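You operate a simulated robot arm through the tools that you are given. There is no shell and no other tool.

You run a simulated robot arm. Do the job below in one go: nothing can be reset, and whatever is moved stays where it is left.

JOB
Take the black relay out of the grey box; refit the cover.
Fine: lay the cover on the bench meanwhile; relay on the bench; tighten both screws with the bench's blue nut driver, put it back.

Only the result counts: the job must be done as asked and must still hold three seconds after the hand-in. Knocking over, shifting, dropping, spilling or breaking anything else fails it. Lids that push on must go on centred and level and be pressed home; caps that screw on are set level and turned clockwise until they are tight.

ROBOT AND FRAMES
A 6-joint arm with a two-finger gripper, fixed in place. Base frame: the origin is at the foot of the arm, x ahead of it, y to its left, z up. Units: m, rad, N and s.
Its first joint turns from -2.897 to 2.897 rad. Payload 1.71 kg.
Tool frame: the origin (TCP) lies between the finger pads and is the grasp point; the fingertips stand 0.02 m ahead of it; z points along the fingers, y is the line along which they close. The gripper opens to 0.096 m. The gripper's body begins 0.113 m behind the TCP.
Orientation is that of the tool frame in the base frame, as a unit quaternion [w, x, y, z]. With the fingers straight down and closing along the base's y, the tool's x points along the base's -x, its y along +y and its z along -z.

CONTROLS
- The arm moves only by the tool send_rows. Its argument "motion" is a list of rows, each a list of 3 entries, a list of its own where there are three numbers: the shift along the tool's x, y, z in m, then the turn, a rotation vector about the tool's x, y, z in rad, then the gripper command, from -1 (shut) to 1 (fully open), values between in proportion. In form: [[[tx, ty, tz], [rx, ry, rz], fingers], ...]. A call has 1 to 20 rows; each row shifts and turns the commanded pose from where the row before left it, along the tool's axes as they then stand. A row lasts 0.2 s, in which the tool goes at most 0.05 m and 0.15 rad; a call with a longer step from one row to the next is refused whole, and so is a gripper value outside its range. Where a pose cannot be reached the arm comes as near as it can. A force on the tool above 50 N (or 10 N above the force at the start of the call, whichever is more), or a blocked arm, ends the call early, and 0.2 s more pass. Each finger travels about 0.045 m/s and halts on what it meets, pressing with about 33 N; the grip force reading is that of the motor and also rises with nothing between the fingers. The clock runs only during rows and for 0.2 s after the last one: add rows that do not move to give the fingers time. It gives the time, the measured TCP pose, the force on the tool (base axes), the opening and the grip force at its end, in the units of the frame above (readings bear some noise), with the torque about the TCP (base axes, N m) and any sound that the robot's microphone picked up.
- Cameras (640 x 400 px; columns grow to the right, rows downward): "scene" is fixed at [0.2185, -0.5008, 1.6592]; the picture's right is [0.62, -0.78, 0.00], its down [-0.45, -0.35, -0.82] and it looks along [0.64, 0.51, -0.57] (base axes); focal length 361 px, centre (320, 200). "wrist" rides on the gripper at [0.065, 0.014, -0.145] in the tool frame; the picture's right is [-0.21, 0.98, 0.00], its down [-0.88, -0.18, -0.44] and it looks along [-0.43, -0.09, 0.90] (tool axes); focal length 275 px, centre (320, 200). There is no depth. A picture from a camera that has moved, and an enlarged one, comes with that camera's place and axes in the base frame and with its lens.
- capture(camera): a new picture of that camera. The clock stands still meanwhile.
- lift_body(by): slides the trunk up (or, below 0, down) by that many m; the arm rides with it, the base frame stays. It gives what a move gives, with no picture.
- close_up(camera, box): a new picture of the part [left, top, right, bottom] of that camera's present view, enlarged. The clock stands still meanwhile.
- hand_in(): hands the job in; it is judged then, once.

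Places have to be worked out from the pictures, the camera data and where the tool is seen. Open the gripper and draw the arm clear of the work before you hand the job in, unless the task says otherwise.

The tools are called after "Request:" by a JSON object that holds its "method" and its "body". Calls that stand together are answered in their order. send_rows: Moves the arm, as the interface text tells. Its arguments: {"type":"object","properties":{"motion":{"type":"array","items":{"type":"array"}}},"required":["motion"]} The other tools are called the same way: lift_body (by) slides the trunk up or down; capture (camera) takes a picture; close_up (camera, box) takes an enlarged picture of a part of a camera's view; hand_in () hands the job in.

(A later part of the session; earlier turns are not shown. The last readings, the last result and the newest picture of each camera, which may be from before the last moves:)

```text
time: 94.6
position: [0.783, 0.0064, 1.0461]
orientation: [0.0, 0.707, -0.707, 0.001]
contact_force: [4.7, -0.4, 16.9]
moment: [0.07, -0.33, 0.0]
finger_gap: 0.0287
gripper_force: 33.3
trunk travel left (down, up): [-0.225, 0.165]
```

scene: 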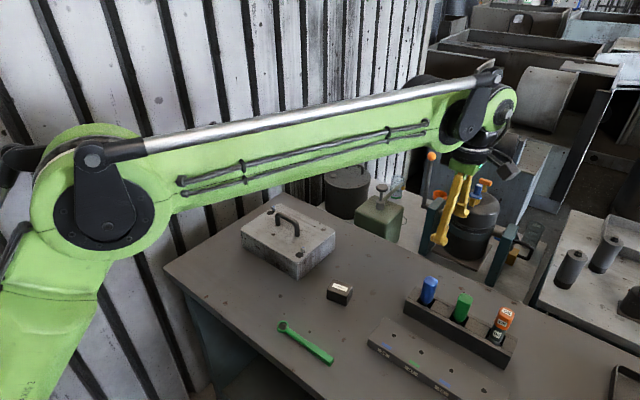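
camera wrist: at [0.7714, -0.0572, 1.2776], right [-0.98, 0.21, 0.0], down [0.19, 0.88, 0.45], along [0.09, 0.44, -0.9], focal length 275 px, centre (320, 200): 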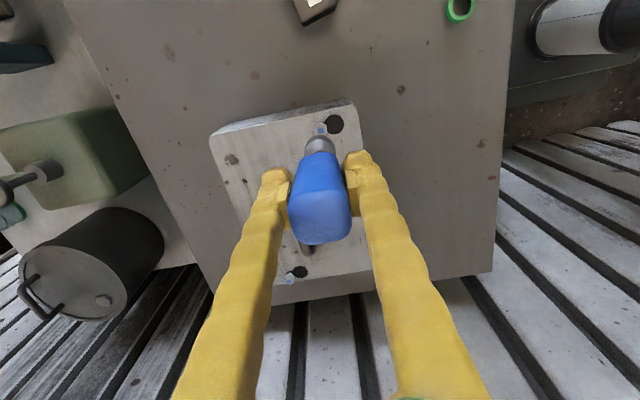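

Bottomed at TCP z≈1.046 with ~17 N. I ease off slightly and make a first clockwise turn of 0.6 rad, watching the torque.

Request:
{"method": "send_rows", "body": {"motion": [[[0, 0, -0.0005], [0, 0, 0], -1], [[0, 0, 0], [0, 0, 0.1], -1], [[0, 0, 0], [0, 0, 0.1], -1], [[0, 0, 0], [0, 0, 0.1], -1], [[0, 0, 0], [0, 0, 0.1], -1], [[0, 0, 0], [0, 0, 0.1], -1], [[0, 0, 0], [0, 0, 0.1], -1], [[0, 0, 0], [0, 0, 0], -1]]}}

Request:
{"method": "capture", "body": {"camera": "wrist"}}

Request:
{"method": "close_up", "body": {"camera": "scene", "box": [280, 225, 330, 265]}}

```text
time: 96.4
position: [0.7826, 0.0081, 1.0454]
orientation: [0.0, -0.466, 0.885, 0.0]
contact_force: [1.7, 2.8, 5.8]
moment: [0.16, -0.13, 0.03]
finger_gap: 0.0283
gripper_force: 32.9
trunk travel left (down, up): [-0.225, 0.165]
```

```text
taken
camera wrist: at [0.7345, -0.0384, 1.1903], right [-0.69, 0.72, 0.0], down [0.65, 0.62, 0.45], along [0.32, 0.31, -0.9], focal length 275 px, centre (320, 200)
```

wrist: 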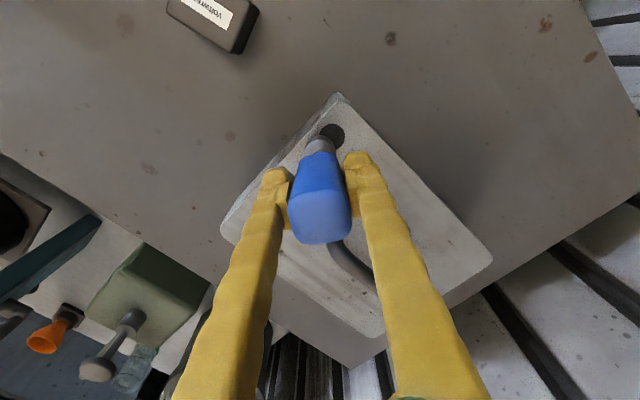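

```text
10.00 times, centred on (305, 245) of scene
camera zoom: at [0.2185, -0.5008, 1.6592], right [0.62, -0.78, 0.0], down [-0.45, -0.35, -0.82], along [0.64, 0.51, -0.57], focal length 3606 px, centre (470, -250)
```

zoom: 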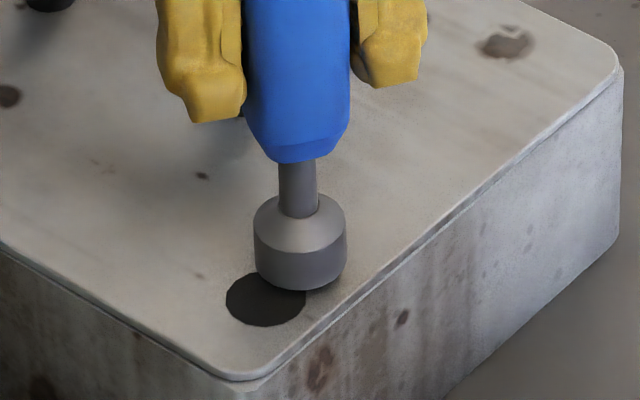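

The driver turns smoothly with the gripper. I continue clockwise with a slight downward feed, 1.8 rad, then check torque.

Request:
{"method": "send_rows", "body": {"motion": [[[0, 0, 3e-05], [0, 0, 0.15], -1], [[0, 0, 3e-05], [0, 0, 0.15], -1], [[0, 0, 3e-05], [0, 0, 0.15], -1], [[0, 0, 3e-05], [0, 0, 0.15], -1], [[0, 0, 3e-05], [0, 0, 0.15], -1], [[0, 0, 3e-05], [0, 0, 0.15], -1], [[0, 0, 3e-05], [0, 0, 0.15], -1], [[0, 0, 3e-05], [0, 0, 0.15], -1], [[0, 0, 3e-05], [0, 0, 0.15], -1], [[0, 0, 3e-05], [0, 0, 0.15], -1], [[0, 0, 3e-05], [0, 0, 0.15], -1], [[0, 0, 3e-05], [0, 0, 0.15], -1], [[0, 0, 0], [0, 0, 0], -1]]}}

Request:
{"method": "capture", "body": {"camera": "wrist"}}

Request:
{"method": "close_up", "body": {"camera": "scene", "box": [270, 205, 330, 265]}}

```text
time: 99.2
position: [0.7842, 0.0076, 1.0449]
orientation: [0.0, 0.404, 0.915, 0.002]
contact_force: [2.1, 0.9, -1.8]
moment: [0.07, -0.19, 0.04]
finger_gap: 0.0286
gripper_force: 32.9
trunk travel left (down, up): [-0.225, 0.165]
```

```text
taken
camera wrist: at [0.7489, 0.0658, 1.19], right [0.86, 0.51, 0.0], down [0.45, -0.77, 0.44], along [0.23, -0.38, -0.9], focal length 275 px, centre (320, 200)
```

wrist: 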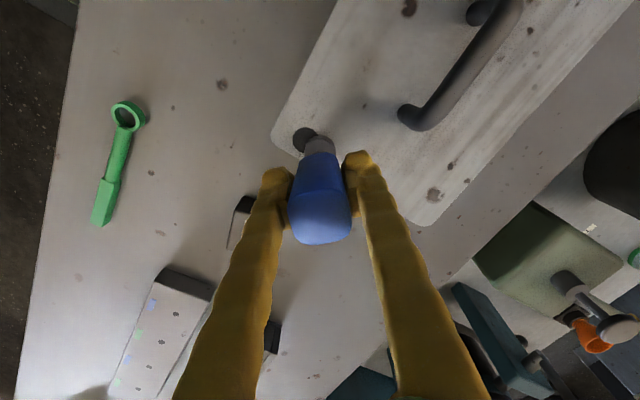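

```text
6.67 times, centred on (300, 235) of scene
camera zoom: at [0.2185, -0.5008, 1.6592], right [0.62, -0.78, 0.0], down [-0.45, -0.35, -0.82], along [0.64, 0.51, -0.57], focal length 2404 px, centre (453, -33)
```

zoom: 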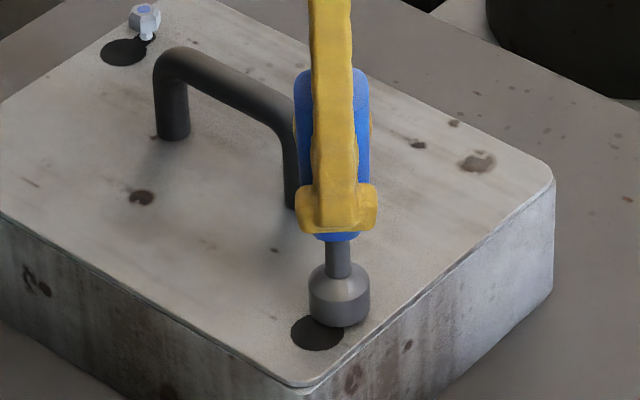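

Turning freely, torque still low. I continue another 1.8 rad with a bit more downward feed.

Request:
{"method": "send_rows", "body": {"motion": [[[0, 0, 0.0004], [0, 0, 0.15], -1], [[0, 0, 3e-05], [0, 0, 0.15], -1], [[0, 0, 3e-05], [0, 0, 0.15], -1], [[0, 0, 3e-05], [0, 0, 0.15], -1], [[0, 0, 3e-05], [0, 0, 0.15], -1], [[0, 0, 3e-05], [0, 0, 0.15], -1], [[0, 0, 3e-05], [0, 0, 0.15], -1], [[0, 0, 3e-05], [0, 0, 0.15], -1], [[0, 0, 3e-05], [0, 0, 0.15], -1], [[0, 0, 3e-05], [0, 0, 0.15], -1], [[0, 0, 3e-05], [0, 0, 0.15], -1], [[0, 0, 3e-05], [0, 0, 0.15], -1], [[0, 0, 0], [0, 0, 0], -1]]}}

Request:
{"method": "close_up", "body": {"camera": "scene", "box": [270, 205, 330, 265]}}

```text
time: 102.0
position: [0.7828, 0.0073, 1.043]
orientation: [0.0, 0.967, 0.253, 0.001]
contact_force: [1.3, 0.9, -1.6]
moment: [0.04, -0.1, 0.08]
finger_gap: 0.0286
gripper_force: 33.3
trunk travel left (down, up): [-0.225, 0.165]
```

```text
6.67 times, centred on (300, 235) of scene
camera zoom: at [0.2185, -0.5008, 1.6592], right [0.62, -0.78, 0.0], down [-0.45, -0.35, -0.82], along [0.64, 0.51, -0.57], focal length 2404 px, centre (453, -33)
```

zoom: 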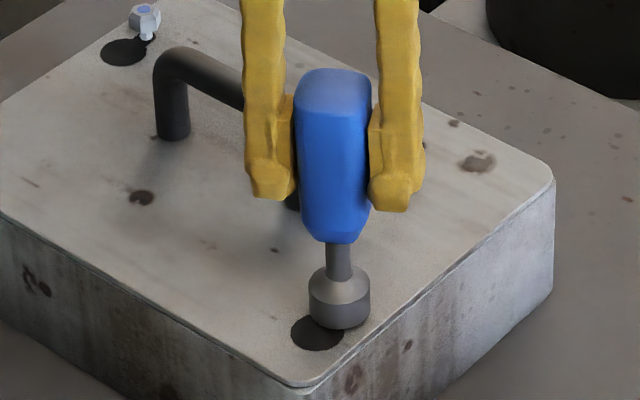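

Screw is going down (z 1.043, no vertical load) and a small resisting torque shows. I test a little further turn to find the wrist's limit.

Request:
{"method": "send_rows", "body": {"motion": [[[0, 0, 0.0003], [0, 0, 0.1], -1], [[0, 0, 3e-05], [0, 0, 0.1], -1], [[0, 0, 3e-05], [0, 0, 0.1], -1], [[0, 0, 0], [0, 0, 0], -1]]}}

```text
time: 103.0
position: [0.7828, 0.0085, 1.043]
orientation: [0.001, 0.994, 0.107, 0.0]
contact_force: [5.6, 1.3, -1.9]
moment: [0.11, -0.48, 0.07]
finger_gap: 0.029
gripper_force: 32.9
trunk travel left (down, up): [-0.225, 0.165]
```

No limit yet. I continue in modest steps.

Request:
{"method": "send_rows", "body": {"motion": [[[0, 0, 0.0003], [0, 0, 0.12], -1], [[0, 0, 5e-05], [0, 0, 0.12], -1], [[0, 0, 5e-05], [0, 0, 0.12], -1], [[0, 0, 5e-05], [0, 0, 0.12], -1], [[0, 0, 5e-05], [0, 0, 0.12], -1], [[0, 0, 0], [0, 0, 0], -1]]}}

Request:
{"method": "capture", "body": {"camera": "wrist"}}

Request:
{"method": "close_up", "body": {"camera": "scene", "box": [270, 205, 330, 265]}}

```text
time: 104.4
position: [0.7831, -0.0082, 1.0439]
orientation: [-0.003, 0.998, 0.058, 0.001]
contact_force: [8.5, 21.3, 3.0]
moment: [1.75, -0.71, -0.07]
finger_gap: 0.0349
gripper_force: 33.0
out of reach, approached as far as the arm can: row 1, 2, 3, 4, 5
trunk travel left (down, up): [-0.225, 0.165]
```

```text
taken
camera wrist: at [0.8495, -0.0149, 1.1888], right [-0.09, -1.0, -0.01], down [-0.89, 0.08, 0.44], along [-0.44, 0.05, -0.9], focal length 275 px, centre (320, 200)
```

wrist: 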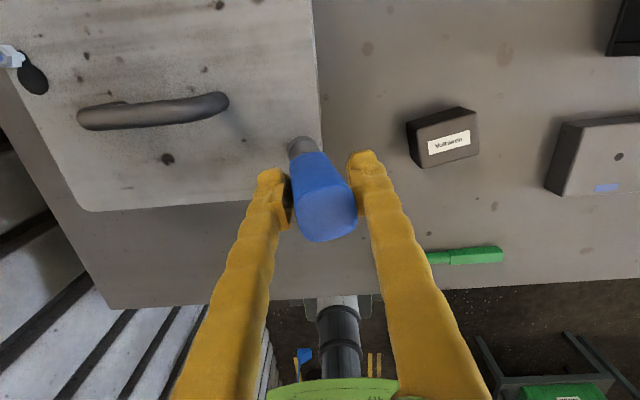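

```text
6.67 times, centred on (300, 235) of scene
camera zoom: at [0.2185, -0.5008, 1.6592], right [0.62, -0.78, 0.0], down [-0.45, -0.35, -0.82], along [0.64, 0.51, -0.57], focal length 2404 px, centre (453, -33)
```

zoom: 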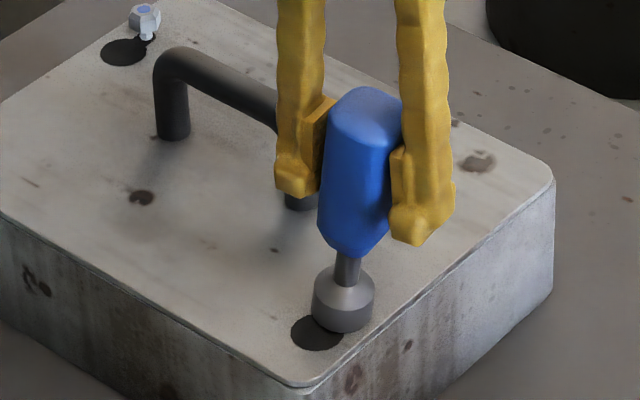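

The wrist hit its limit (around +168° from the start) and dragged the tool 16 mm in −y, tilting the driver in the grip. I bring the TCP back over the screw while turning back a little.

Request:
{"method": "send_rows", "body": {"motion": [[[0.0006, -0.005, 0], [0, 0, -0.05], -1], [[0.0006, -0.005, 0], [0, 0, -0.05], -1], [[0.0006, -0.005, 0], [0, 0, -0.05], -1], [[0, 0, 0], [0, 0, 0], -1], [[0, 0, 0], [0, 0, 0], -1]]}}

Request:
{"method": "capture", "body": {"camera": "wrist"}}

Request:
{"method": "close_up", "body": {"camera": "scene", "box": [270, 205, 330, 265]}}

```text
time: 105.6
position: [0.7824, 0.0044, 1.0439]
orientation: [-0.003, 0.991, 0.132, 0.0]
contact_force: [-1.8, 2.6, -2.1]
moment: [0.21, 0.15, -0.03]
finger_gap: 0.0287
gripper_force: 32.9
trunk travel left (down, up): [-0.225, 0.165]
```

```text
taken
camera wrist: at [0.8493, 0.0071, 1.1885], right [0.06, -1.0, -0.01], down [-0.89, -0.06, 0.44], along [-0.44, -0.02, -0.9], focal length 275 px, centre (320, 200)
```

wrist: 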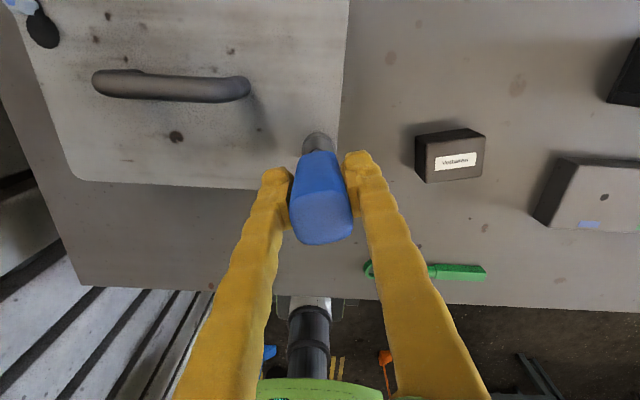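

```text
6.67 times, centred on (300, 235) of scene
camera zoom: at [0.2185, -0.5008, 1.6592], right [0.62, -0.78, 0.0], down [-0.45, -0.35, -0.82], along [0.64, 0.51, -0.57], focal length 2404 px, centre (453, -33)
```

zoom: 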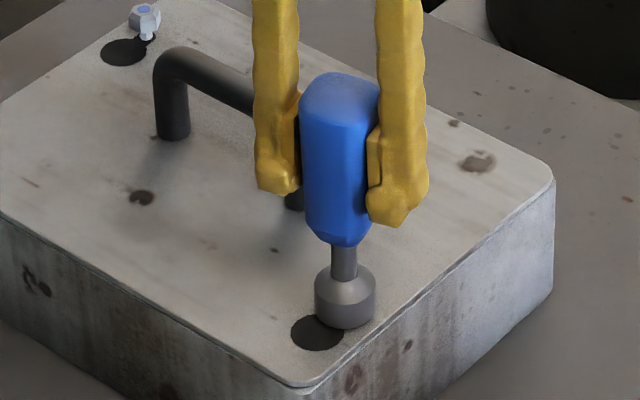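

The grip is good again (28.7 mm) and the driver upright. I re-centre over the screw, then lift the socket off the head to reset the wrist.

Request:
{"method": "send_rows", "body": {"motion": [[[0.0008, -0.0029, 0], [-0.006, 0, 0], -1], [[0, 0, 0], [0, 0, 0], -1], [[0, 0, -0.003], [0, 0, 0], -1], [[0, 0, -0.005], [0, 0, 0], -1], [[0, 0, -0.007], [0, 0, 0], -1], [[0, 0, -0.01], [0, 0, 0], -1], [[0, 0, -0.01], [0, 0, 0], -1], [[0, 0, 0], [0, 0, 0], -1], [[0, 0, 0], [0, 0, 0], -1]]}}

Request:
{"method": "close_up", "body": {"camera": "scene", "box": [270, 205, 330, 265]}}

Request:
{"method": "close_up", "body": {"camera": "wrist", "box": [270, 110, 370, 250]}}

```text
time: 107.6
position: [0.783, 0.0068, 1.0792]
orientation: [-0.001, 0.991, 0.132, 0.002]
contact_force: [-0.2, -0.8, -1.0]
moment: [-0.01, -0.01, 0.01]
finger_gap: 0.0287
gripper_force: 32.7
trunk travel left (down, up): [-0.225, 0.165]
```

```text
6.67 times, centred on (300, 235) of scene
camera zoom: at [0.2185, -0.5008, 1.6592], right [0.62, -0.78, 0.0], down [-0.45, -0.35, -0.82], along [0.64, 0.51, -0.57], focal length 2404 px, centre (453, -33)
```

zoom: 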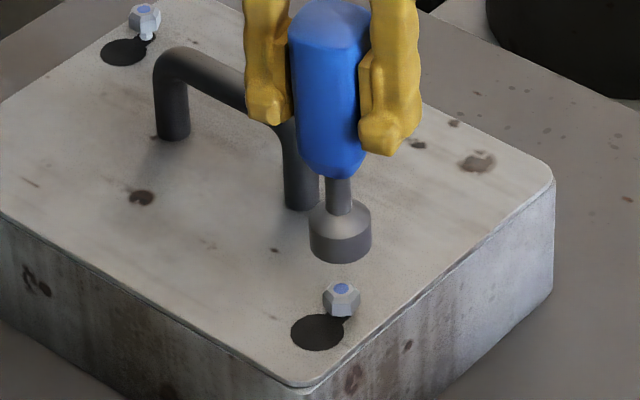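

```text
2.86 times, centred on (320, 180) of wrist
camera zoom: at [0.849, 0.0108, 1.2238], right [0.06, -1.0, 0.0], down [-0.9, -0.05, 0.44], along [-0.44, -0.02, -0.9], focal length 786 px, centre (320, 257)
```

zoom: 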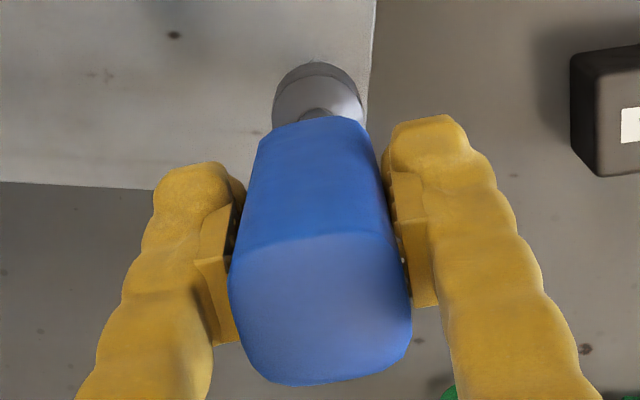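

Screw B has visibly gone down. I zoom in to see the remaining gap and the socket tip.

Request:
{"method": "close_up", "body": {"camera": "scene", "box": [290, 232, 322, 256]}}

Request:
{"method": "close_up", "body": {"camera": "scene", "box": [280, 220, 330, 270]}}

```text
16.00 times, centred on (306, 244) of scene
camera zoom: at [0.2185, -0.5008, 1.6592], right [0.62, -0.78, 0.0], down [-0.45, -0.35, -0.82], along [0.64, 0.51, -0.57], focal length 5769 px, centre (544, -504)
```

zoom: 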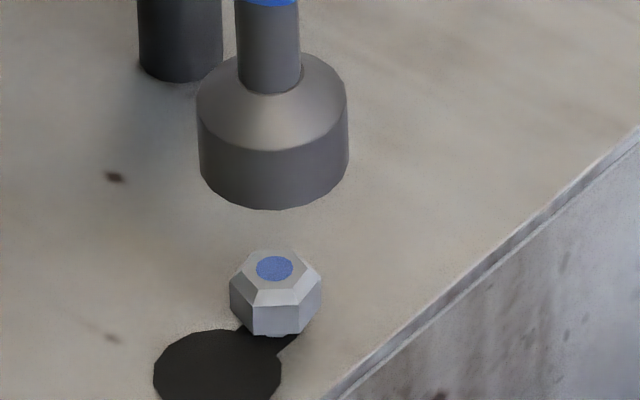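

```text
8.00 times, centred on (305, 245) of scene
camera zoom: at [0.2185, -0.5008, 1.6592], right [0.62, -0.78, 0.0], down [-0.45, -0.35, -0.82], along [0.64, 0.51, -0.57], focal length 2885 px, centre (440, -160)
```

zoom: 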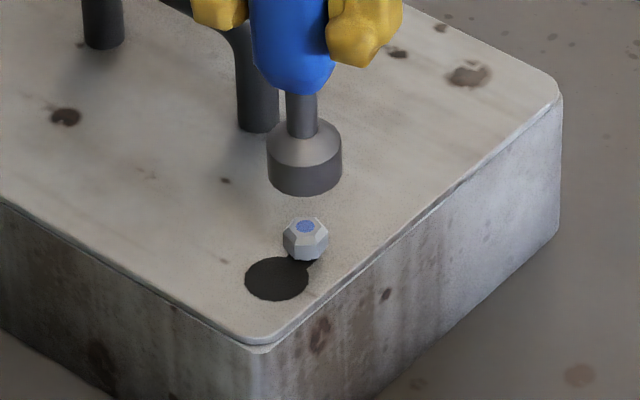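

The head is now nearly down on the cover (dropped ~3 mm). I turn the wrist back exactly 300° in the air (keeps hex alignment), first half.

Request:
{"method": "send_rows", "body": {"motion": [[[0, 0, 0], [0, 0, -0.14544], -1], [[0, 0, 0], [0, 0, -0.14544], -1], [[0, 0, 0], [0, 0, -0.14544], -1], [[0, 0, 0], [0, 0, -0.14544], -1], [[0, 0, 0], [0, 0, -0.14544], -1], [[0, 0, 0], [0, 0, -0.14544], -1], [[0, 0, 0], [0, 0, -0.14544], -1], [[0, 0, 0], [0, 0, -0.14544], -1], [[0, 0, 0], [0, 0, -0.14544], -1], [[0, 0, 0], [0, 0, -0.14544], -1], [[0, 0, 0], [0, 0, -0.14544], -1], [[0, 0, 0], [0, 0, -0.14544], -1], [[0, 0, 0], [0, 0, -0.14544], -1], [[0, 0, 0], [0, 0, -0.14544], -1], [[0, 0, 0], [0, 0, -0.14544], -1], [[0, 0, 0], [0, 0, -0.14544], -1], [[0, 0, 0], [0, 0, -0.14544], -1], [[0, 0, 0], [0, 0, -0.14544], -1], [[0, 0, 0], [0, 0, 0], -1], [[0, 0, 0], [0, 0, 0], -1]]}}

```text
time: 111.8
position: [0.7821, 0.0074, 1.0773]
orientation: [0.0, 0.129, 0.992, 0.001]
contact_force: [-1.6, -0.2, -0.4]
moment: [0.01, 0.03, -0.01]
finger_gap: 0.0284
gripper_force: 32.7
trunk travel left (down, up): [-0.225, 0.165]
```

Halfway back. I turn a further 90° back (total 240°, a multiple of 60°) and stop there.

Request:
{"method": "send_rows", "body": {"motion": [[[0, 0, 0], [0, 0, -0.1428], -1], [[0, 0, 0], [0, 0, -0.1428], -1], [[0, 0, 0], [0, 0, -0.1428], -1], [[0, 0, 0], [0, 0, -0.1428], -1], [[0, 0, 0], [0, 0, -0.1428], -1], [[0, 0, 0], [0, 0, -0.1428], -1], [[0, 0, 0], [0, 0, -0.1428], -1], [[0, 0, 0], [0, 0, -0.1428], -1], [[0, 0, 0], [0, 0, -0.1428], -1], [[0, 0, 0], [0, 0, -0.1428], -1], [[0, 0, 0], [0, 0, -0.1428], -1], [[0, 0, 0], [0, 0, 0], -1], [[0, 0, 0], [0, 0, 0], -1], [[0, 0, 0], [0, 0, 0], -1]]}}

Request:
{"method": "close_up", "body": {"camera": "scene", "box": [290, 232, 322, 256]}}

Request:
{"method": "close_up", "body": {"camera": "wrist", "box": [270, 100, 370, 240]}}

```text
time: 114.8
position: [0.7821, 0.0081, 1.0791]
orientation: [0.002, -0.609, 0.793, 0.0]
contact_force: [1.0, 1.0, -1.1]
moment: [0.03, 0.04, -0.04]
finger_gap: 0.0287
gripper_force: 32.6
trunk travel left (down, up): [-0.225, 0.165]
```

```text
16.00 times, centred on (306, 244) of scene
camera zoom: at [0.2185, -0.5008, 1.6592], right [0.62, -0.78, 0.0], down [-0.45, -0.35, -0.82], along [0.64, 0.51, -0.57], focal length 5769 px, centre (544, -504)
```

zoom: 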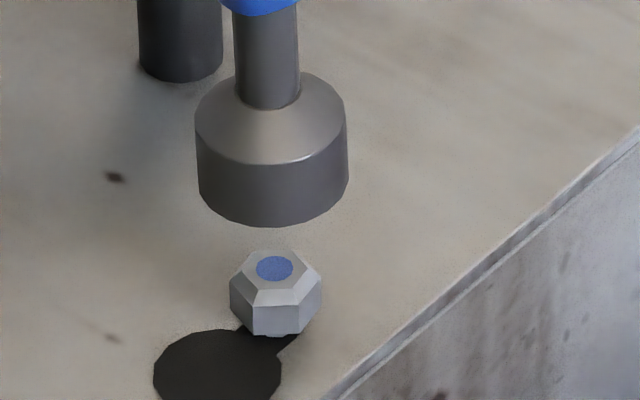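

```text
2.86 times, centred on (320, 170) of wrist
camera zoom: at [0.7517, -0.0521, 1.2235], right [-0.89, 0.45, 0.0], down [0.4, 0.8, 0.45], along [0.2, 0.4, -0.89], focal length 786 px, centre (320, 286)
```

zoom: 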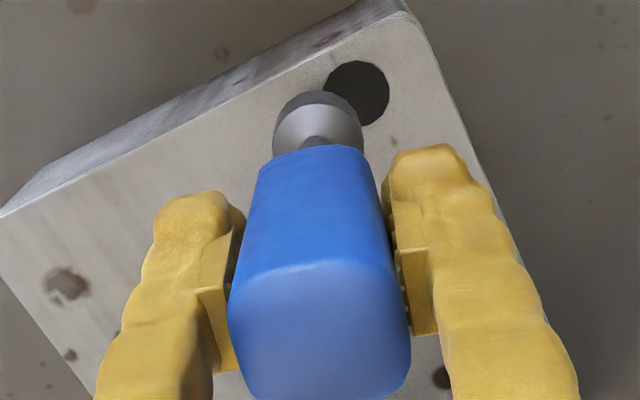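

The driver is tilted about 0.036 rad in the pads (socket ~3 mm off along tool x). I compensate by tilting the tool −0.036 about its y axis so the driver is vertical, and recheck.

Request:
{"method": "send_rows", "body": {"motion": [[[0, 0, 0], [0, -0.036, 0], -1], [[0, 0, 0], [0, 0, 0], -1], [[0, 0, 0], [0, 0, 0], -1]]}}

Request:
{"method": "close_up", "body": {"camera": "scene", "box": [290, 232, 322, 256]}}

Request:
{"method": "close_up", "body": {"camera": "scene", "box": [270, 190, 340, 260]}}

Request:
{"method": "close_up", "body": {"camera": "wrist", "box": [290, 110, 360, 165]}}

```text
time: 115.6
position: [0.7828, 0.0083, 1.0788]
orientation: [0.016, -0.609, 0.793, 0.011]
contact_force: [0.3, -0.9, -0.2]
moment: [0.02, -0.01, -0.01]
finger_gap: 0.0287
gripper_force: 32.5
trunk travel left (down, up): [-0.225, 0.165]
```

```text
16.00 times, centred on (306, 244) of scene
camera zoom: at [0.2185, -0.5008, 1.6592], right [0.62, -0.78, 0.0], down [-0.45, -0.35, -0.82], along [0.64, 0.51, -0.57], focal length 5769 px, centre (544, -504)
```

zoom: 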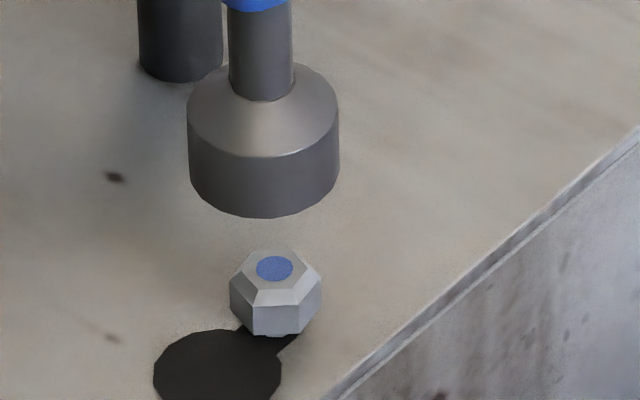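

```text
5.71 times, centred on (305, 225) of scene
camera zoom: at [0.2185, -0.5008, 1.6592], right [0.62, -0.78, 0.0], down [-0.45, -0.35, -0.82], along [0.64, 0.51, -0.57], focal length 2060 px, centre (406, 57)
```

zoom: 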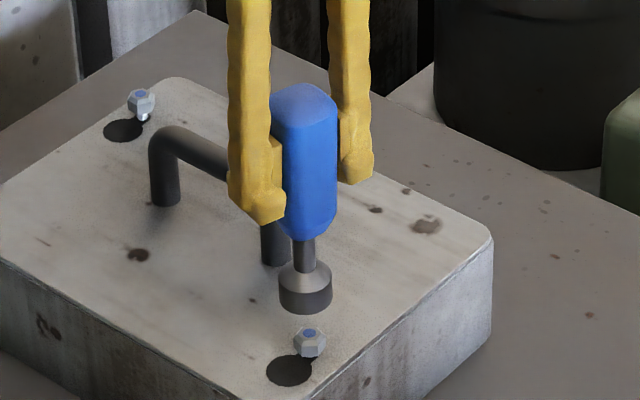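

```text
7.27 times, centred on (325, 138) of wrist
camera zoom: at [0.7503, -0.0573, 1.2213], right [-0.89, 0.45, 0.01], down [0.4, 0.78, 0.48], along [0.21, 0.43, -0.88], focal length 2002 px, centre (284, 654)
```

zoom: 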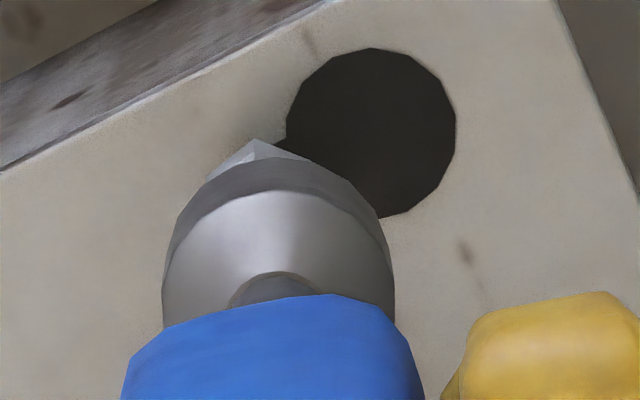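

Now aligned except ~1.4 mm sideways in the scene view. I correct that and descend along the driver's axis (tool x/z mix) over the head.

Request:
{"method": "send_rows", "body": {"motion": [[[0.0008, -0.0011, 0], [0, 0, 0], -1], [[0.0001, 0, 0.003], [0, 0, 0], -1], [[0.00015, 0, 0.004], [0, 0, 0], -1], [[0.00015, 0, 0.004], [0, 0, 0], -1], [[0.0001, 0, 0.002], [0, 0, 0], -1], [[0, 0, 0], [0, 0, 0], -1], [[0, 0, 0], [0, 0, 0], -1]]}}

Request:
{"method": "close_up", "body": {"camera": "scene", "box": [290, 235, 322, 259]}}

```text
time: 117.2
position: [0.7842, 0.0047, 1.065]
orientation: [0.016, -0.61, 0.792, 0.011]
contact_force: [-0.1, -0.3, -0.8]
moment: [0.05, 0.0, 0.0]
finger_gap: 0.0287
gripper_force: 32.7
trunk travel left (down, up): [-0.225, 0.165]
```

```text
16.00 times, centred on (306, 247) of scene
camera zoom: at [0.2185, -0.5008, 1.6592], right [0.62, -0.78, 0.0], down [-0.45, -0.35, -0.82], along [0.64, 0.51, -0.57], focal length 5769 px, centre (544, -552)
```

zoom: 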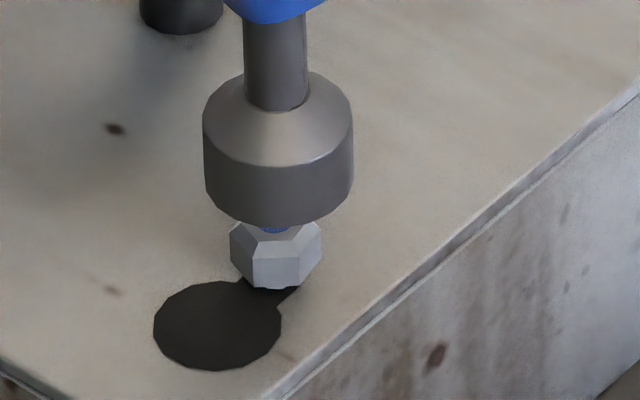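

Slightly over-corrected (~0.8 mm). I trim that and keep descending over the head.

Request:
{"method": "send_rows", "body": {"motion": [[[-0.0005, 0.0006, 0], [0, 0, 0], -1], [[7e-05, 0, 0.002], [0, 0, 0], -1], [[7e-05, 0, 0.002], [0, 0, 0], -1], [[7e-05, 0, 0.002], [0, 0, 0], -1], [[7e-05, 0, 0.002], [0, 0, 0], -1], [[4e-05, 0, 0.001], [0, 0, 0], -1], [[0, 0, 0], [0, 0, 0], -1]]}}

Request:
{"method": "close_up", "body": {"camera": "scene", "box": [290, 235, 322, 259]}}

```text
time: 118.8
position: [0.7829, 0.0079, 1.0559]
orientation: [0.015, -0.609, 0.793, 0.012]
contact_force: [0.0, 1.2, -0.5]
moment: [-0.01, -0.02, 0.0]
finger_gap: 0.0287
gripper_force: 32.7
trunk travel left (down, up): [-0.225, 0.165]
```

```text
16.00 times, centred on (306, 247) of scene
camera zoom: at [0.2185, -0.5008, 1.6592], right [0.62, -0.78, 0.0], down [-0.45, -0.35, -0.82], along [0.64, 0.51, -0.57], focal length 5769 px, centre (544, -552)
```

zoom: 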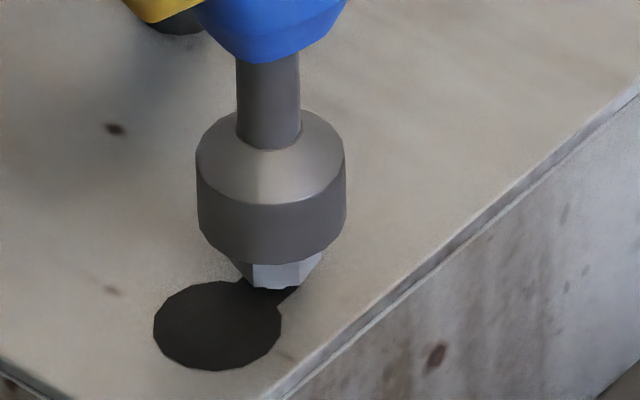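

Aligned within ~0.5 mm. I continue down onto the head.

Request:
{"method": "send_rows", "body": {"motion": [[[0.0002, -0.0002, 0.001], [0, 0, 0], -1], [[4e-05, 0, 0.0015], [0, 0, 0], -1], [[4e-05, 0, 0.0015], [0, 0, 0], -1], [[4e-05, 0, 0.0015], [0, 0, 0], -1], [[4e-05, 0, 0.0015], [0, 0, 0], -1], [[0, 0, 0], [0, 0, 0], -1]]}}

Request:
{"method": "close_up", "body": {"camera": "scene", "box": [290, 235, 322, 259]}}

```text
time: 120.2
position: [0.7841, 0.0083, 1.0509]
orientation: [0.015, -0.609, 0.793, 0.011]
contact_force: [0.1, -0.1, -1.0]
moment: [-0.01, -0.01, -0.01]
finger_gap: 0.0288
gripper_force: 33.3
trunk travel left (down, up): [-0.225, 0.165]
```

```text
16.00 times, centred on (306, 247) of scene
camera zoom: at [0.2185, -0.5008, 1.6592], right [0.62, -0.78, 0.0], down [-0.45, -0.35, -0.82], along [0.64, 0.51, -0.57], focal length 5769 px, centre (544, -552)
```

zoom: 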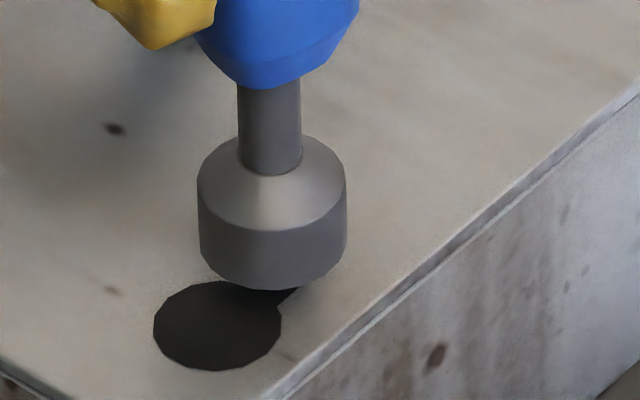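

Head is inside the socket, no load. A few more millimetres to seat.

Request:
{"method": "send_rows", "body": {"motion": [[[5e-05, 0, 0.0015], [0, 0, 0], -1], [[5e-05, 0, 0.0015], [0, 0, 0], -1], [[5e-05, 0, 0.0015], [0, 0, 0], -1], [[4e-05, 0, 0.001], [0, 0, 0], -1], [[0, 0, 0], [0, 0, 0], -1]]}}

```text
time: 121.4
position: [0.7855, 0.0066, 1.0442]
orientation: [0.015, -0.609, 0.793, 0.011]
contact_force: [0.3, 2.1, -0.3]
moment: [0.21, -0.06, 0.04]
finger_gap: 0.0286
gripper_force: 32.8
trunk travel left (down, up): [-0.225, 0.165]
```

Socket seated around the head again. I turn clockwise about the driver's own axis, 1.35 rad, with a slight feed, and read the torque.

Request:
{"method": "send_rows", "body": {"motion": [[[0, 0, 0.0003], [0.0054, 0, 0.149], -1], [[0, 0, 5e-05], [0.0054, 0, 0.149], -1], [[0, 0, 5e-05], [0.0054, 0, 0.149], -1], [[0, 0, 5e-05], [0.0054, 0, 0.149], -1], [[0, 0, 5e-05], [0.0054, 0, 0.149], -1], [[0, 0, 5e-05], [0.0054, 0, 0.149], -1], [[0, 0, 5e-05], [0.0054, 0, 0.149], -1], [[0, 0, 5e-05], [0.0054, 0, 0.149], -1], [[0, 0, 5e-05], [0.0054, 0, 0.149], -1], [[0, 0, 0], [0, 0, 0], -1]]}}

Request:
{"method": "close_up", "body": {"camera": "scene", "box": [270, 205, 330, 265]}}

```text
time: 123.6
position: [0.7838, 0.0074, 1.0442]
orientation: [0.02, 0.016, 1.0, 0.0]
contact_force: [3.4, -0.9, -2.0]
moment: [-0.06, -0.27, 0.04]
finger_gap: 0.0286
gripper_force: 32.9
trunk travel left (down, up): [-0.225, 0.165]
```

```text
6.67 times, centred on (300, 235) of scene
camera zoom: at [0.2185, -0.5008, 1.6592], right [0.62, -0.78, 0.0], down [-0.45, -0.35, -0.82], along [0.64, 0.51, -0.57], focal length 2404 px, centre (453, -33)
```

zoom: 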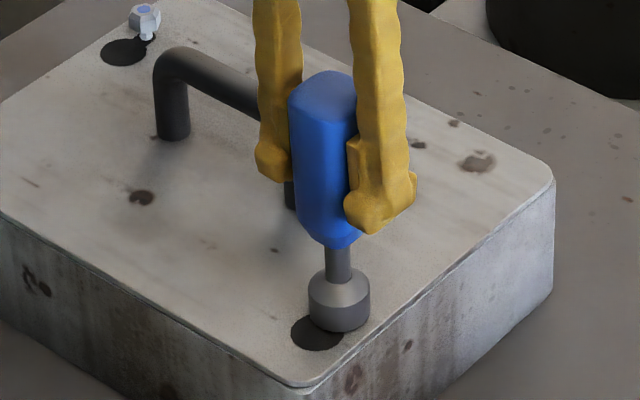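

Still low torque (0.04 N·m). I continue turning another 1.35 rad with a bit of feed.

Request:
{"method": "send_rows", "body": {"motion": [[[0, 0, 0.0006], [0.0054, 0, 0.149], -1], [[0, 0, 0.0001], [0.0054, 0, 0.149], -1], [[0, 0, 0.0001], [0.0054, 0, 0.149], -1], [[0, 0, 0.0001], [0.0054, 0, 0.149], -1], [[0, 0, 0.0001], [0.0054, 0, 0.149], -1], [[0, 0, 0.0001], [0.0054, 0, 0.149], -1], [[0, 0, 0.0001], [0.0054, 0, 0.149], -1], [[0, 0, 0.0001], [0.0054, 0, 0.149], -1], [[0, 0, 0.0001], [0.0054, 0, 0.149], -1], [[0, 0, 0], [0, 0, 0], -1]]}}

Request:
{"method": "close_up", "body": {"camera": "scene", "box": [270, 205, 330, 265]}}

Request:
{"method": "capture", "body": {"camera": "wrist"}}

```text
time: 125.8
position: [0.7839, 0.0076, 1.0416]
orientation: [0.014, 0.634, 0.773, -0.01]
contact_force: [2.0, 1.9, -0.9]
moment: [0.19, -0.11, 0.07]
finger_gap: 0.0288
gripper_force: 32.5
trunk travel left (down, up): [-0.225, 0.165]
```

```text
6.67 times, centred on (300, 235) of scene
camera zoom: at [0.2185, -0.5008, 1.6592], right [0.62, -0.78, 0.0], down [-0.45, -0.35, -0.82], along [0.64, 0.51, -0.57], focal length 2404 px, centre (453, -33)
```

zoom: 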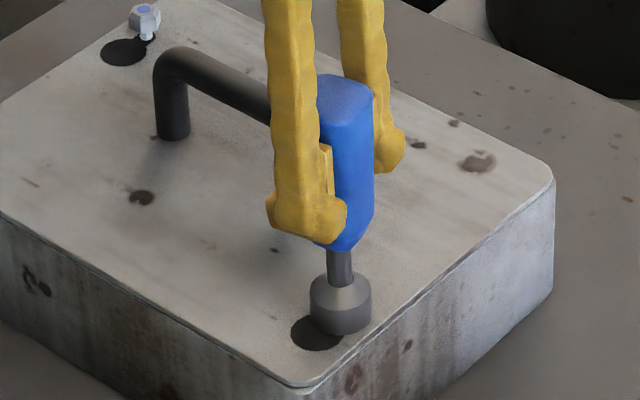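

```text
taken
camera wrist: at [0.7823, 0.0793, 1.1833], right [1.0, -0.01, 0.01], down [-0.01, -0.88, 0.47], along [0.0, -0.47, -0.88], focal length 275 px, centre (320, 200)
```

wrist: 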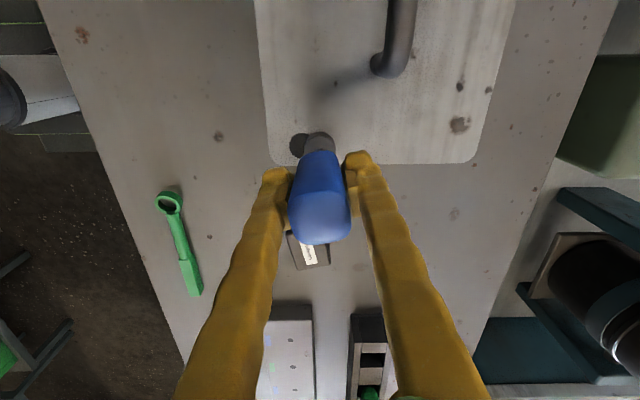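

z keeps dropping (1.0416). Another 1.35 rad brings me to about +156°, still inside the limit.

Request:
{"method": "send_rows", "body": {"motion": [[[0, 0, 0.0006], [0.0054, 0, 0.149], -1], [[0, 0, 0.0001], [0.0054, 0, 0.149], -1], [[0, 0, 0.0001], [0.0054, 0, 0.149], -1], [[0, 0, 0.0001], [0.0054, 0, 0.149], -1], [[0, 0, 0.0001], [0.0054, 0, 0.149], -1], [[0, 0, 0.0001], [0.0054, 0, 0.149], -1], [[0, 0, 0.0001], [0.0054, 0, 0.149], -1], [[0, 0, 0.0001], [0.0054, 0, 0.149], -1], [[0, 0, 0.0001], [0.0054, 0, 0.149], -1], [[0, 0, 0], [0, 0, 0], -1]]}}

Request:
{"method": "close_up", "body": {"camera": "scene", "box": [270, 205, 330, 265]}}

```text
time: 128.0
position: [0.7827, 0.0076, 1.0409]
orientation: [0.003, 0.977, 0.21, -0.016]
contact_force: [6.2, 2.9, -0.7]
moment: [0.24, -0.49, 0.05]
finger_gap: 0.0288
gripper_force: 33.2
trunk travel left (down, up): [-0.225, 0.165]
```

```text
6.67 times, centred on (300, 235) of scene
camera zoom: at [0.2185, -0.5008, 1.6592], right [0.62, -0.78, 0.0], down [-0.45, -0.35, -0.82], along [0.64, 0.51, -0.57], focal length 2404 px, centre (453, -33)
```

zoom: 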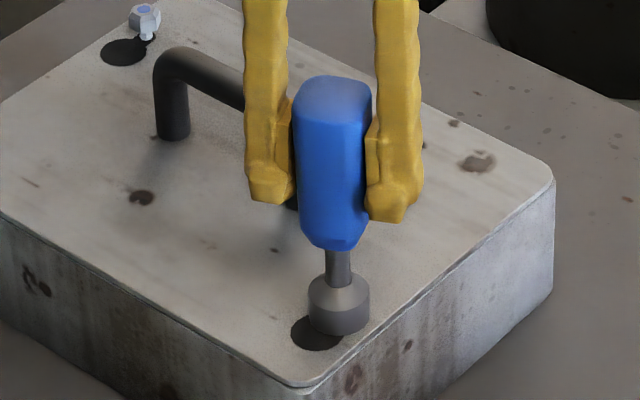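

Torque still only ~0.05 N·m, so it's not tight yet. I lift off to inspect the screw and reset the wrist.

Request:
{"method": "send_rows", "body": {"motion": [[[-0.0001, 0, -0.003], [0, 0, 0], -1], [[-0.0002, 0, -0.005], [0, 0, 0], -1], [[-0.00025, 0, -0.007], [0, 0, 0], -1], [[-0.00036, 0, -0.01], [0, 0, 0], -1], [[-0.00036, 0, -0.01], [0, 0, 0], -1], [[0, 0, 0], [0, 0, 0], -1], [[0, 0, 0], [0, 0, 0], -1]]}}

Request:
{"method": "close_up", "body": {"camera": "scene", "box": [290, 232, 322, 256]}}

Request:
{"method": "close_up", "body": {"camera": "wrist", "box": [270, 110, 370, 250]}}

```text
time: 129.6
position: [0.7844, 0.0067, 1.0746]
orientation: [0.002, 0.977, 0.211, -0.016]
contact_force: [-0.5, -0.3, -1.1]
moment: [-0.02, 0.03, -0.03]
finger_gap: 0.0288
gripper_force: 33.1
trunk travel left (down, up): [-0.225, 0.165]
```

```text
16.00 times, centred on (306, 244) of scene
camera zoom: at [0.2185, -0.5008, 1.6592], right [0.62, -0.78, 0.0], down [-0.45, -0.35, -0.82], along [0.64, 0.51, -0.57], focal length 5769 px, centre (544, -504)
```

zoom: 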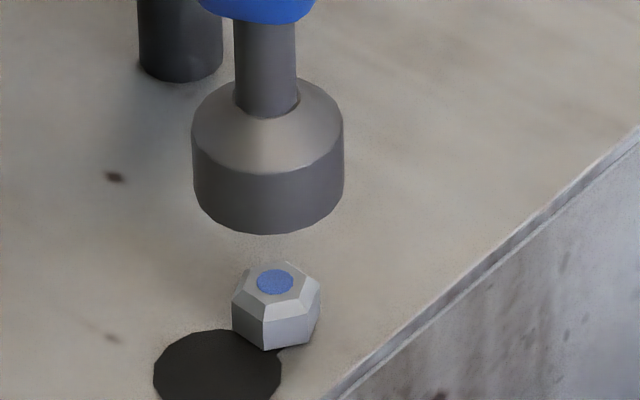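

```text
2.86 times, centred on (320, 180) of wrist
camera zoom: at [0.8525, 0.0236, 1.2177], right [0.22, -0.98, 0.01], down [-0.86, -0.19, 0.47], along [-0.46, -0.11, -0.88], focal length 786 px, centre (320, 257)
```

zoom: 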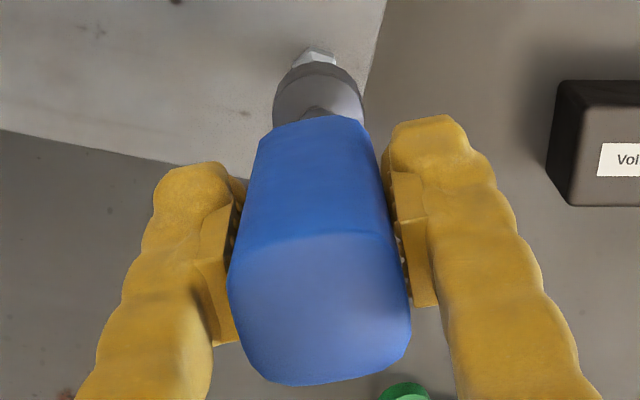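

The pitch is ~4.4 mm per turn; the head has dropped 6 mm in total and has roughly 1–2 mm to go. I turn back 240° about the driver axis in the air.

Request:
{"method": "send_rows", "body": {"motion": [[[0, 0, 0], [-0.0054, 0, -0.1495], -1], [[0, 0, 0], [-0.0054, 0, -0.1495], -1], [[0, 0, 0], [-0.0054, 0, -0.1495], -1], [[0, 0, 0], [-0.0054, 0, -0.1495], -1], [[0, 0, 0], [-0.0054, 0, -0.1495], -1], [[0, 0, 0], [-0.0054, 0, -0.1495], -1], [[0, 0, 0], [-0.0054, 0, -0.1495], -1], [[0, 0, 0], [-0.0054, 0, -0.1495], -1], [[0, 0, 0], [-0.0054, 0, -0.1495], -1], [[0, 0, 0], [-0.0054, 0, -0.1495], -1], [[0, 0, 0], [-0.0054, 0, -0.1495], -1], [[0, 0, 0], [-0.0054, 0, -0.1495], -1], [[0, 0, 0], [-0.0054, 0, -0.1495], -1], [[0, 0, 0], [-0.0054, 0, -0.1495], -1], [[0, 0, 0], [0, 0, 0], -1]]}}

Request:
{"method": "send_rows", "body": {"motion": [[[0, 0, 0], [-0.0054, 0, -0.1495], -1], [[0, 0, 0], [-0.0054, 0, -0.1495], -1], [[0, 0, 0], [-0.0054, 0, -0.1495], -1], [[0, 0, 0], [-0.0054, 0, -0.1495], -1], [[0, 0, 0], [-0.0054, 0, -0.1495], -1], [[0, 0, 0], [-0.0054, 0, -0.1495], -1], [[0, 0, 0], [-0.0054, 0, -0.1495], -1], [[0, 0, 0], [-0.0054, 0, -0.1495], -1], [[0, 0, 0], [-0.0054, 0, -0.1495], -1], [[0, 0, 0], [-0.0054, 0, -0.1495], -1], [[0, 0, 0], [-0.0054, 0, -0.1495], -1], [[0, 0, 0], [-0.0054, 0, -0.1495], -1], [[0, 0, 0], [-0.0054, 0, -0.1495], -1], [[0, 0, 0], [-0.0054, 0, -0.1495], -1], [[0, 0, 0], [0, 0, 0], -1], [[0, 0, 0], [0, 0, 0], -1]]}}

Request:
{"method": "close_up", "body": {"camera": "scene", "box": [290, 232, 322, 256]}}

Request:
{"method": "close_up", "body": {"camera": "wrist", "box": [290, 110, 360, 165]}}

```text
time: 132.8
position: [0.7828, 0.008, 1.0763]
orientation: [0.018, 0.305, 0.952, -0.004]
contact_force: [-0.4, 0.4, -0.9]
moment: [0.0, 0.01, -0.01]
finger_gap: 0.0288
gripper_force: 33.2
trunk travel left (down, up): [-0.225, 0.165]
```

```text
time: 136.2
position: [0.7839, 0.0068, 1.0742]
orientation: [0.015, -0.672, 0.74, 0.012]
contact_force: [-2.0, 0.0, -1.6]
moment: [0.01, 0.0, 0.02]
finger_gap: 0.0289
gripper_force: 33.1
trunk travel left (down, up): [-0.225, 0.165]
```

```text
16.00 times, centred on (306, 244) of scene
camera zoom: at [0.2185, -0.5008, 1.6592], right [0.62, -0.78, 0.0], down [-0.45, -0.35, -0.82], along [0.64, 0.51, -0.57], focal length 5769 px, centre (544, -504)
```

zoom: 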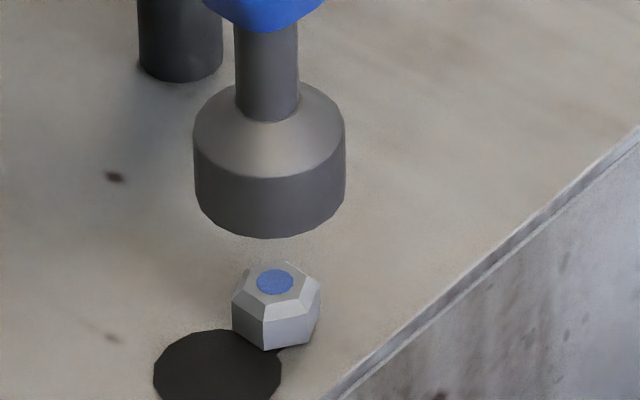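

```text
7.27 times, centred on (325, 138) of wrist
camera zoom: at [0.7618, -0.0624, 1.2172], right [-0.95, 0.3, 0.01], down [0.26, 0.84, 0.48], along [0.14, 0.46, -0.88], focal length 2002 px, centre (284, 654)
```

zoom: 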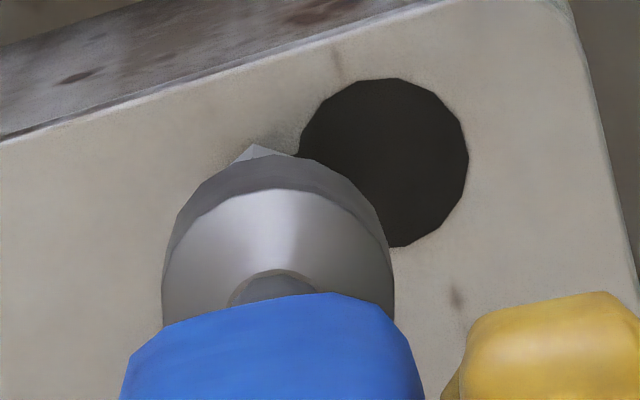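

The tip stays centred over the screw. I descend along the driver axis onto the head again.

Request:
{"method": "send_rows", "body": {"motion": [[[0.00015, 0, 0.004], [0, 0, 0], -1], [[0.00015, 0, 0.004], [0, 0, 0], -1], [[0.00015, 0, 0.004], [0, 0, 0], -1], [[0.0001, 0, 0.003], [0, 0, 0], -1], [[0.0001, 0, 0.002], [0, 0, 0], -1], [[7e-05, 0, 0.002], [0, 0, 0], -1], [[7e-05, 0, 0.002], [0, 0, 0], -1], [[0, 0, 0], [0, 0, 0], -1]]}}

Request:
{"method": "close_up", "body": {"camera": "scene", "box": [290, 235, 322, 259]}}

```text
time: 138.0
position: [0.7823, 0.0059, 1.0543]
orientation: [0.014, -0.673, 0.74, 0.012]
contact_force: [0.9, -0.4, -1.1]
moment: [-0.01, -0.02, -0.02]
finger_gap: 0.0286
gripper_force: 33.2
trunk travel left (down, up): [-0.225, 0.165]
```

```text
16.00 times, centred on (306, 247) of scene
camera zoom: at [0.2185, -0.5008, 1.6592], right [0.62, -0.78, 0.0], down [-0.45, -0.35, -0.82], along [0.64, 0.51, -0.57], focal length 5769 px, centre (544, -552)
```

zoom: 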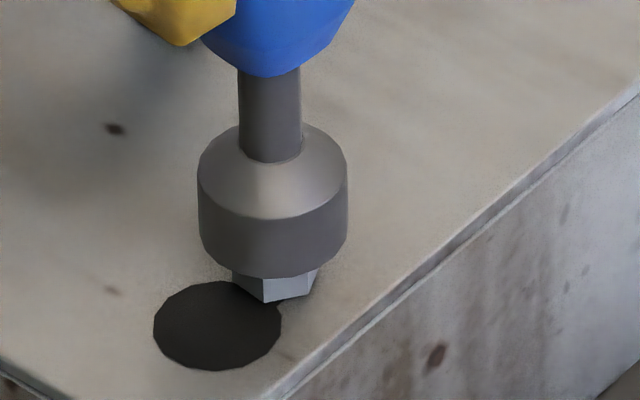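

Well aligned. I continue down in small steps to engage.

Request:
{"method": "send_rows", "body": {"motion": [[[0.0001, 0, 0.0015], [0, 0, 0], -1], [[5e-05, 0, 0.0015], [0, 0, 0], -1], [[5e-05, 0, 0.0015], [0, 0, 0], -1], [[5e-05, 0, 0.0015], [0, 0, 0], -1], [[5e-05, 0, 0.0015], [0, 0, 0], -1], [[5e-05, 0, 0.0015], [0, 0, 0], -1], [[5e-05, 0, 0.0015], [0, 0, 0], -1], [[0, 0, 0], [0, 0, 0], -1]]}}

Request:
{"method": "close_up", "body": {"camera": "scene", "box": [290, 235, 322, 259]}}

```text
time: 139.8
position: [0.7824, 0.0068, 1.0437]
orientation: [0.015, -0.673, 0.74, 0.013]
contact_force: [5.1, 5.8, 0.7]
moment: [0.45, -0.43, 0.0]
finger_gap: 0.0287
gripper_force: 32.6
trunk travel left (down, up): [-0.225, 0.165]
```

```text
16.00 times, centred on (306, 247) of scene
camera zoom: at [0.2185, -0.5008, 1.6592], right [0.62, -0.78, 0.0], down [-0.45, -0.35, -0.82], along [0.64, 0.51, -0.57], focal length 5769 px, centre (544, -552)
```

zoom: 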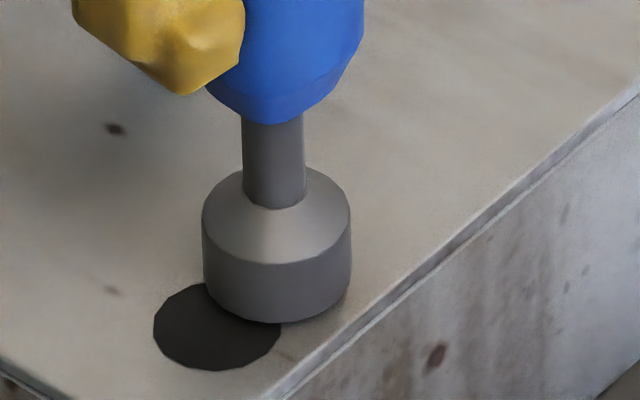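

Engaged with a little side load. I re-centre by under 1 mm and turn clockwise in a first batch.

Request:
{"method": "send_rows", "body": {"motion": [[[-0.0009, -0.0007, 0.0005], [0, 0, 0], -1], [[0, 0, 0.0003], [0.0054, 0, 0.149], -1], [[0, 0, 5e-05], [0.0054, 0, 0.149], -1], [[0, 0, 5e-05], [0.0054, 0, 0.149], -1], [[0, 0, 5e-05], [0.0054, 0, 0.149], -1], [[0, 0, 5e-05], [0.0054, 0, 0.149], -1], [[0, 0, 5e-05], [0.0054, 0, 0.149], -1], [[0, 0, 0], [0, 0, 0], -1]]}}

```text
time: 141.6
position: [0.7851, 0.0079, 1.0427]
orientation: [0.018, -0.286, 0.958, 0.005]
contact_force: [0.2, 0.0, -1.0]
moment: [-0.02, -0.01, 0.05]
finger_gap: 0.0289
gripper_force: 33.1
trunk travel left (down, up): [-0.225, 0.165]
```

Torque 0.05 N·m. Continue turning.

Request:
{"method": "send_rows", "body": {"motion": [[[0, 0, 0.0003], [0.0054, 0, 0.149], -1], [[0, 0, 0.0001], [0.0054, 0, 0.149], -1], [[0, 0, 0.0001], [0.0054, 0, 0.149], -1], [[0, 0, 0.0001], [0.0054, 0, 0.149], -1], [[0, 0, 0.0001], [0.0054, 0, 0.149], -1], [[0, 0, 0.0001], [0.0054, 0, 0.149], -1], [[0, 0, 0], [0, 0, 0], -1]]}}

```text
time: 143.2
position: [0.7846, 0.0083, 1.0415]
orientation: [0.019, 0.157, 0.987, -0.001]
contact_force: [-0.3, 0.4, -1.1]
moment: [0.01, -0.01, 0.44]
finger_gap: 0.0288
gripper_force: 32.7
trunk travel left (down, up): [-0.225, 0.165]
```

Torque jumped to 0.44 N·m: the head has reached the cover. I tighten further in small steps and watch the torque and the grip.

Request:
{"method": "send_rows", "body": {"motion": [[[0, 0, 0], [0.0018, 0, 0.05], -1], [[0, 0, 0], [0.0018, 0, 0.05], -1], [[0, 0, 0], [0, 0, 0], -1]]}}

Request:
{"method": "close_up", "body": {"camera": "wrist", "box": [270, 110, 370, 250]}}

```text
time: 144.0
position: [0.7842, 0.0072, 1.0424]
orientation: [0.019, 0.206, 0.978, -0.001]
contact_force: [0.0, 0.7, -1.3]
moment: [0.01, 0.0, 0.44]
finger_gap: 0.0288
gripper_force: 33.7
trunk travel left (down, up): [-0.225, 0.165]
```

```text
2.86 times, centred on (320, 180) of wrist
camera zoom: at [0.7244, 0.0491, 1.184], right [0.58, 0.81, 0.01], down [0.71, -0.52, 0.48], along [0.39, -0.27, -0.88], focal length 786 px, centre (320, 257)
```

zoom: 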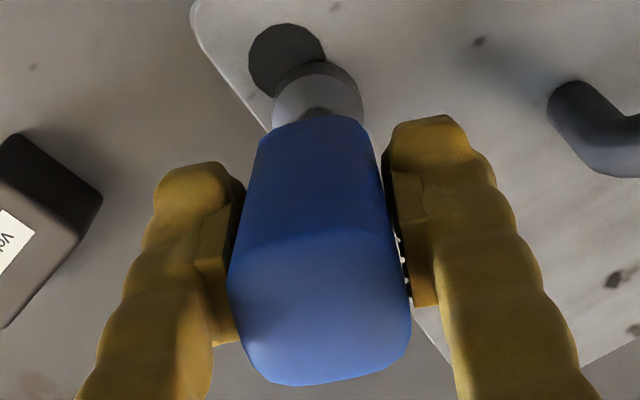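

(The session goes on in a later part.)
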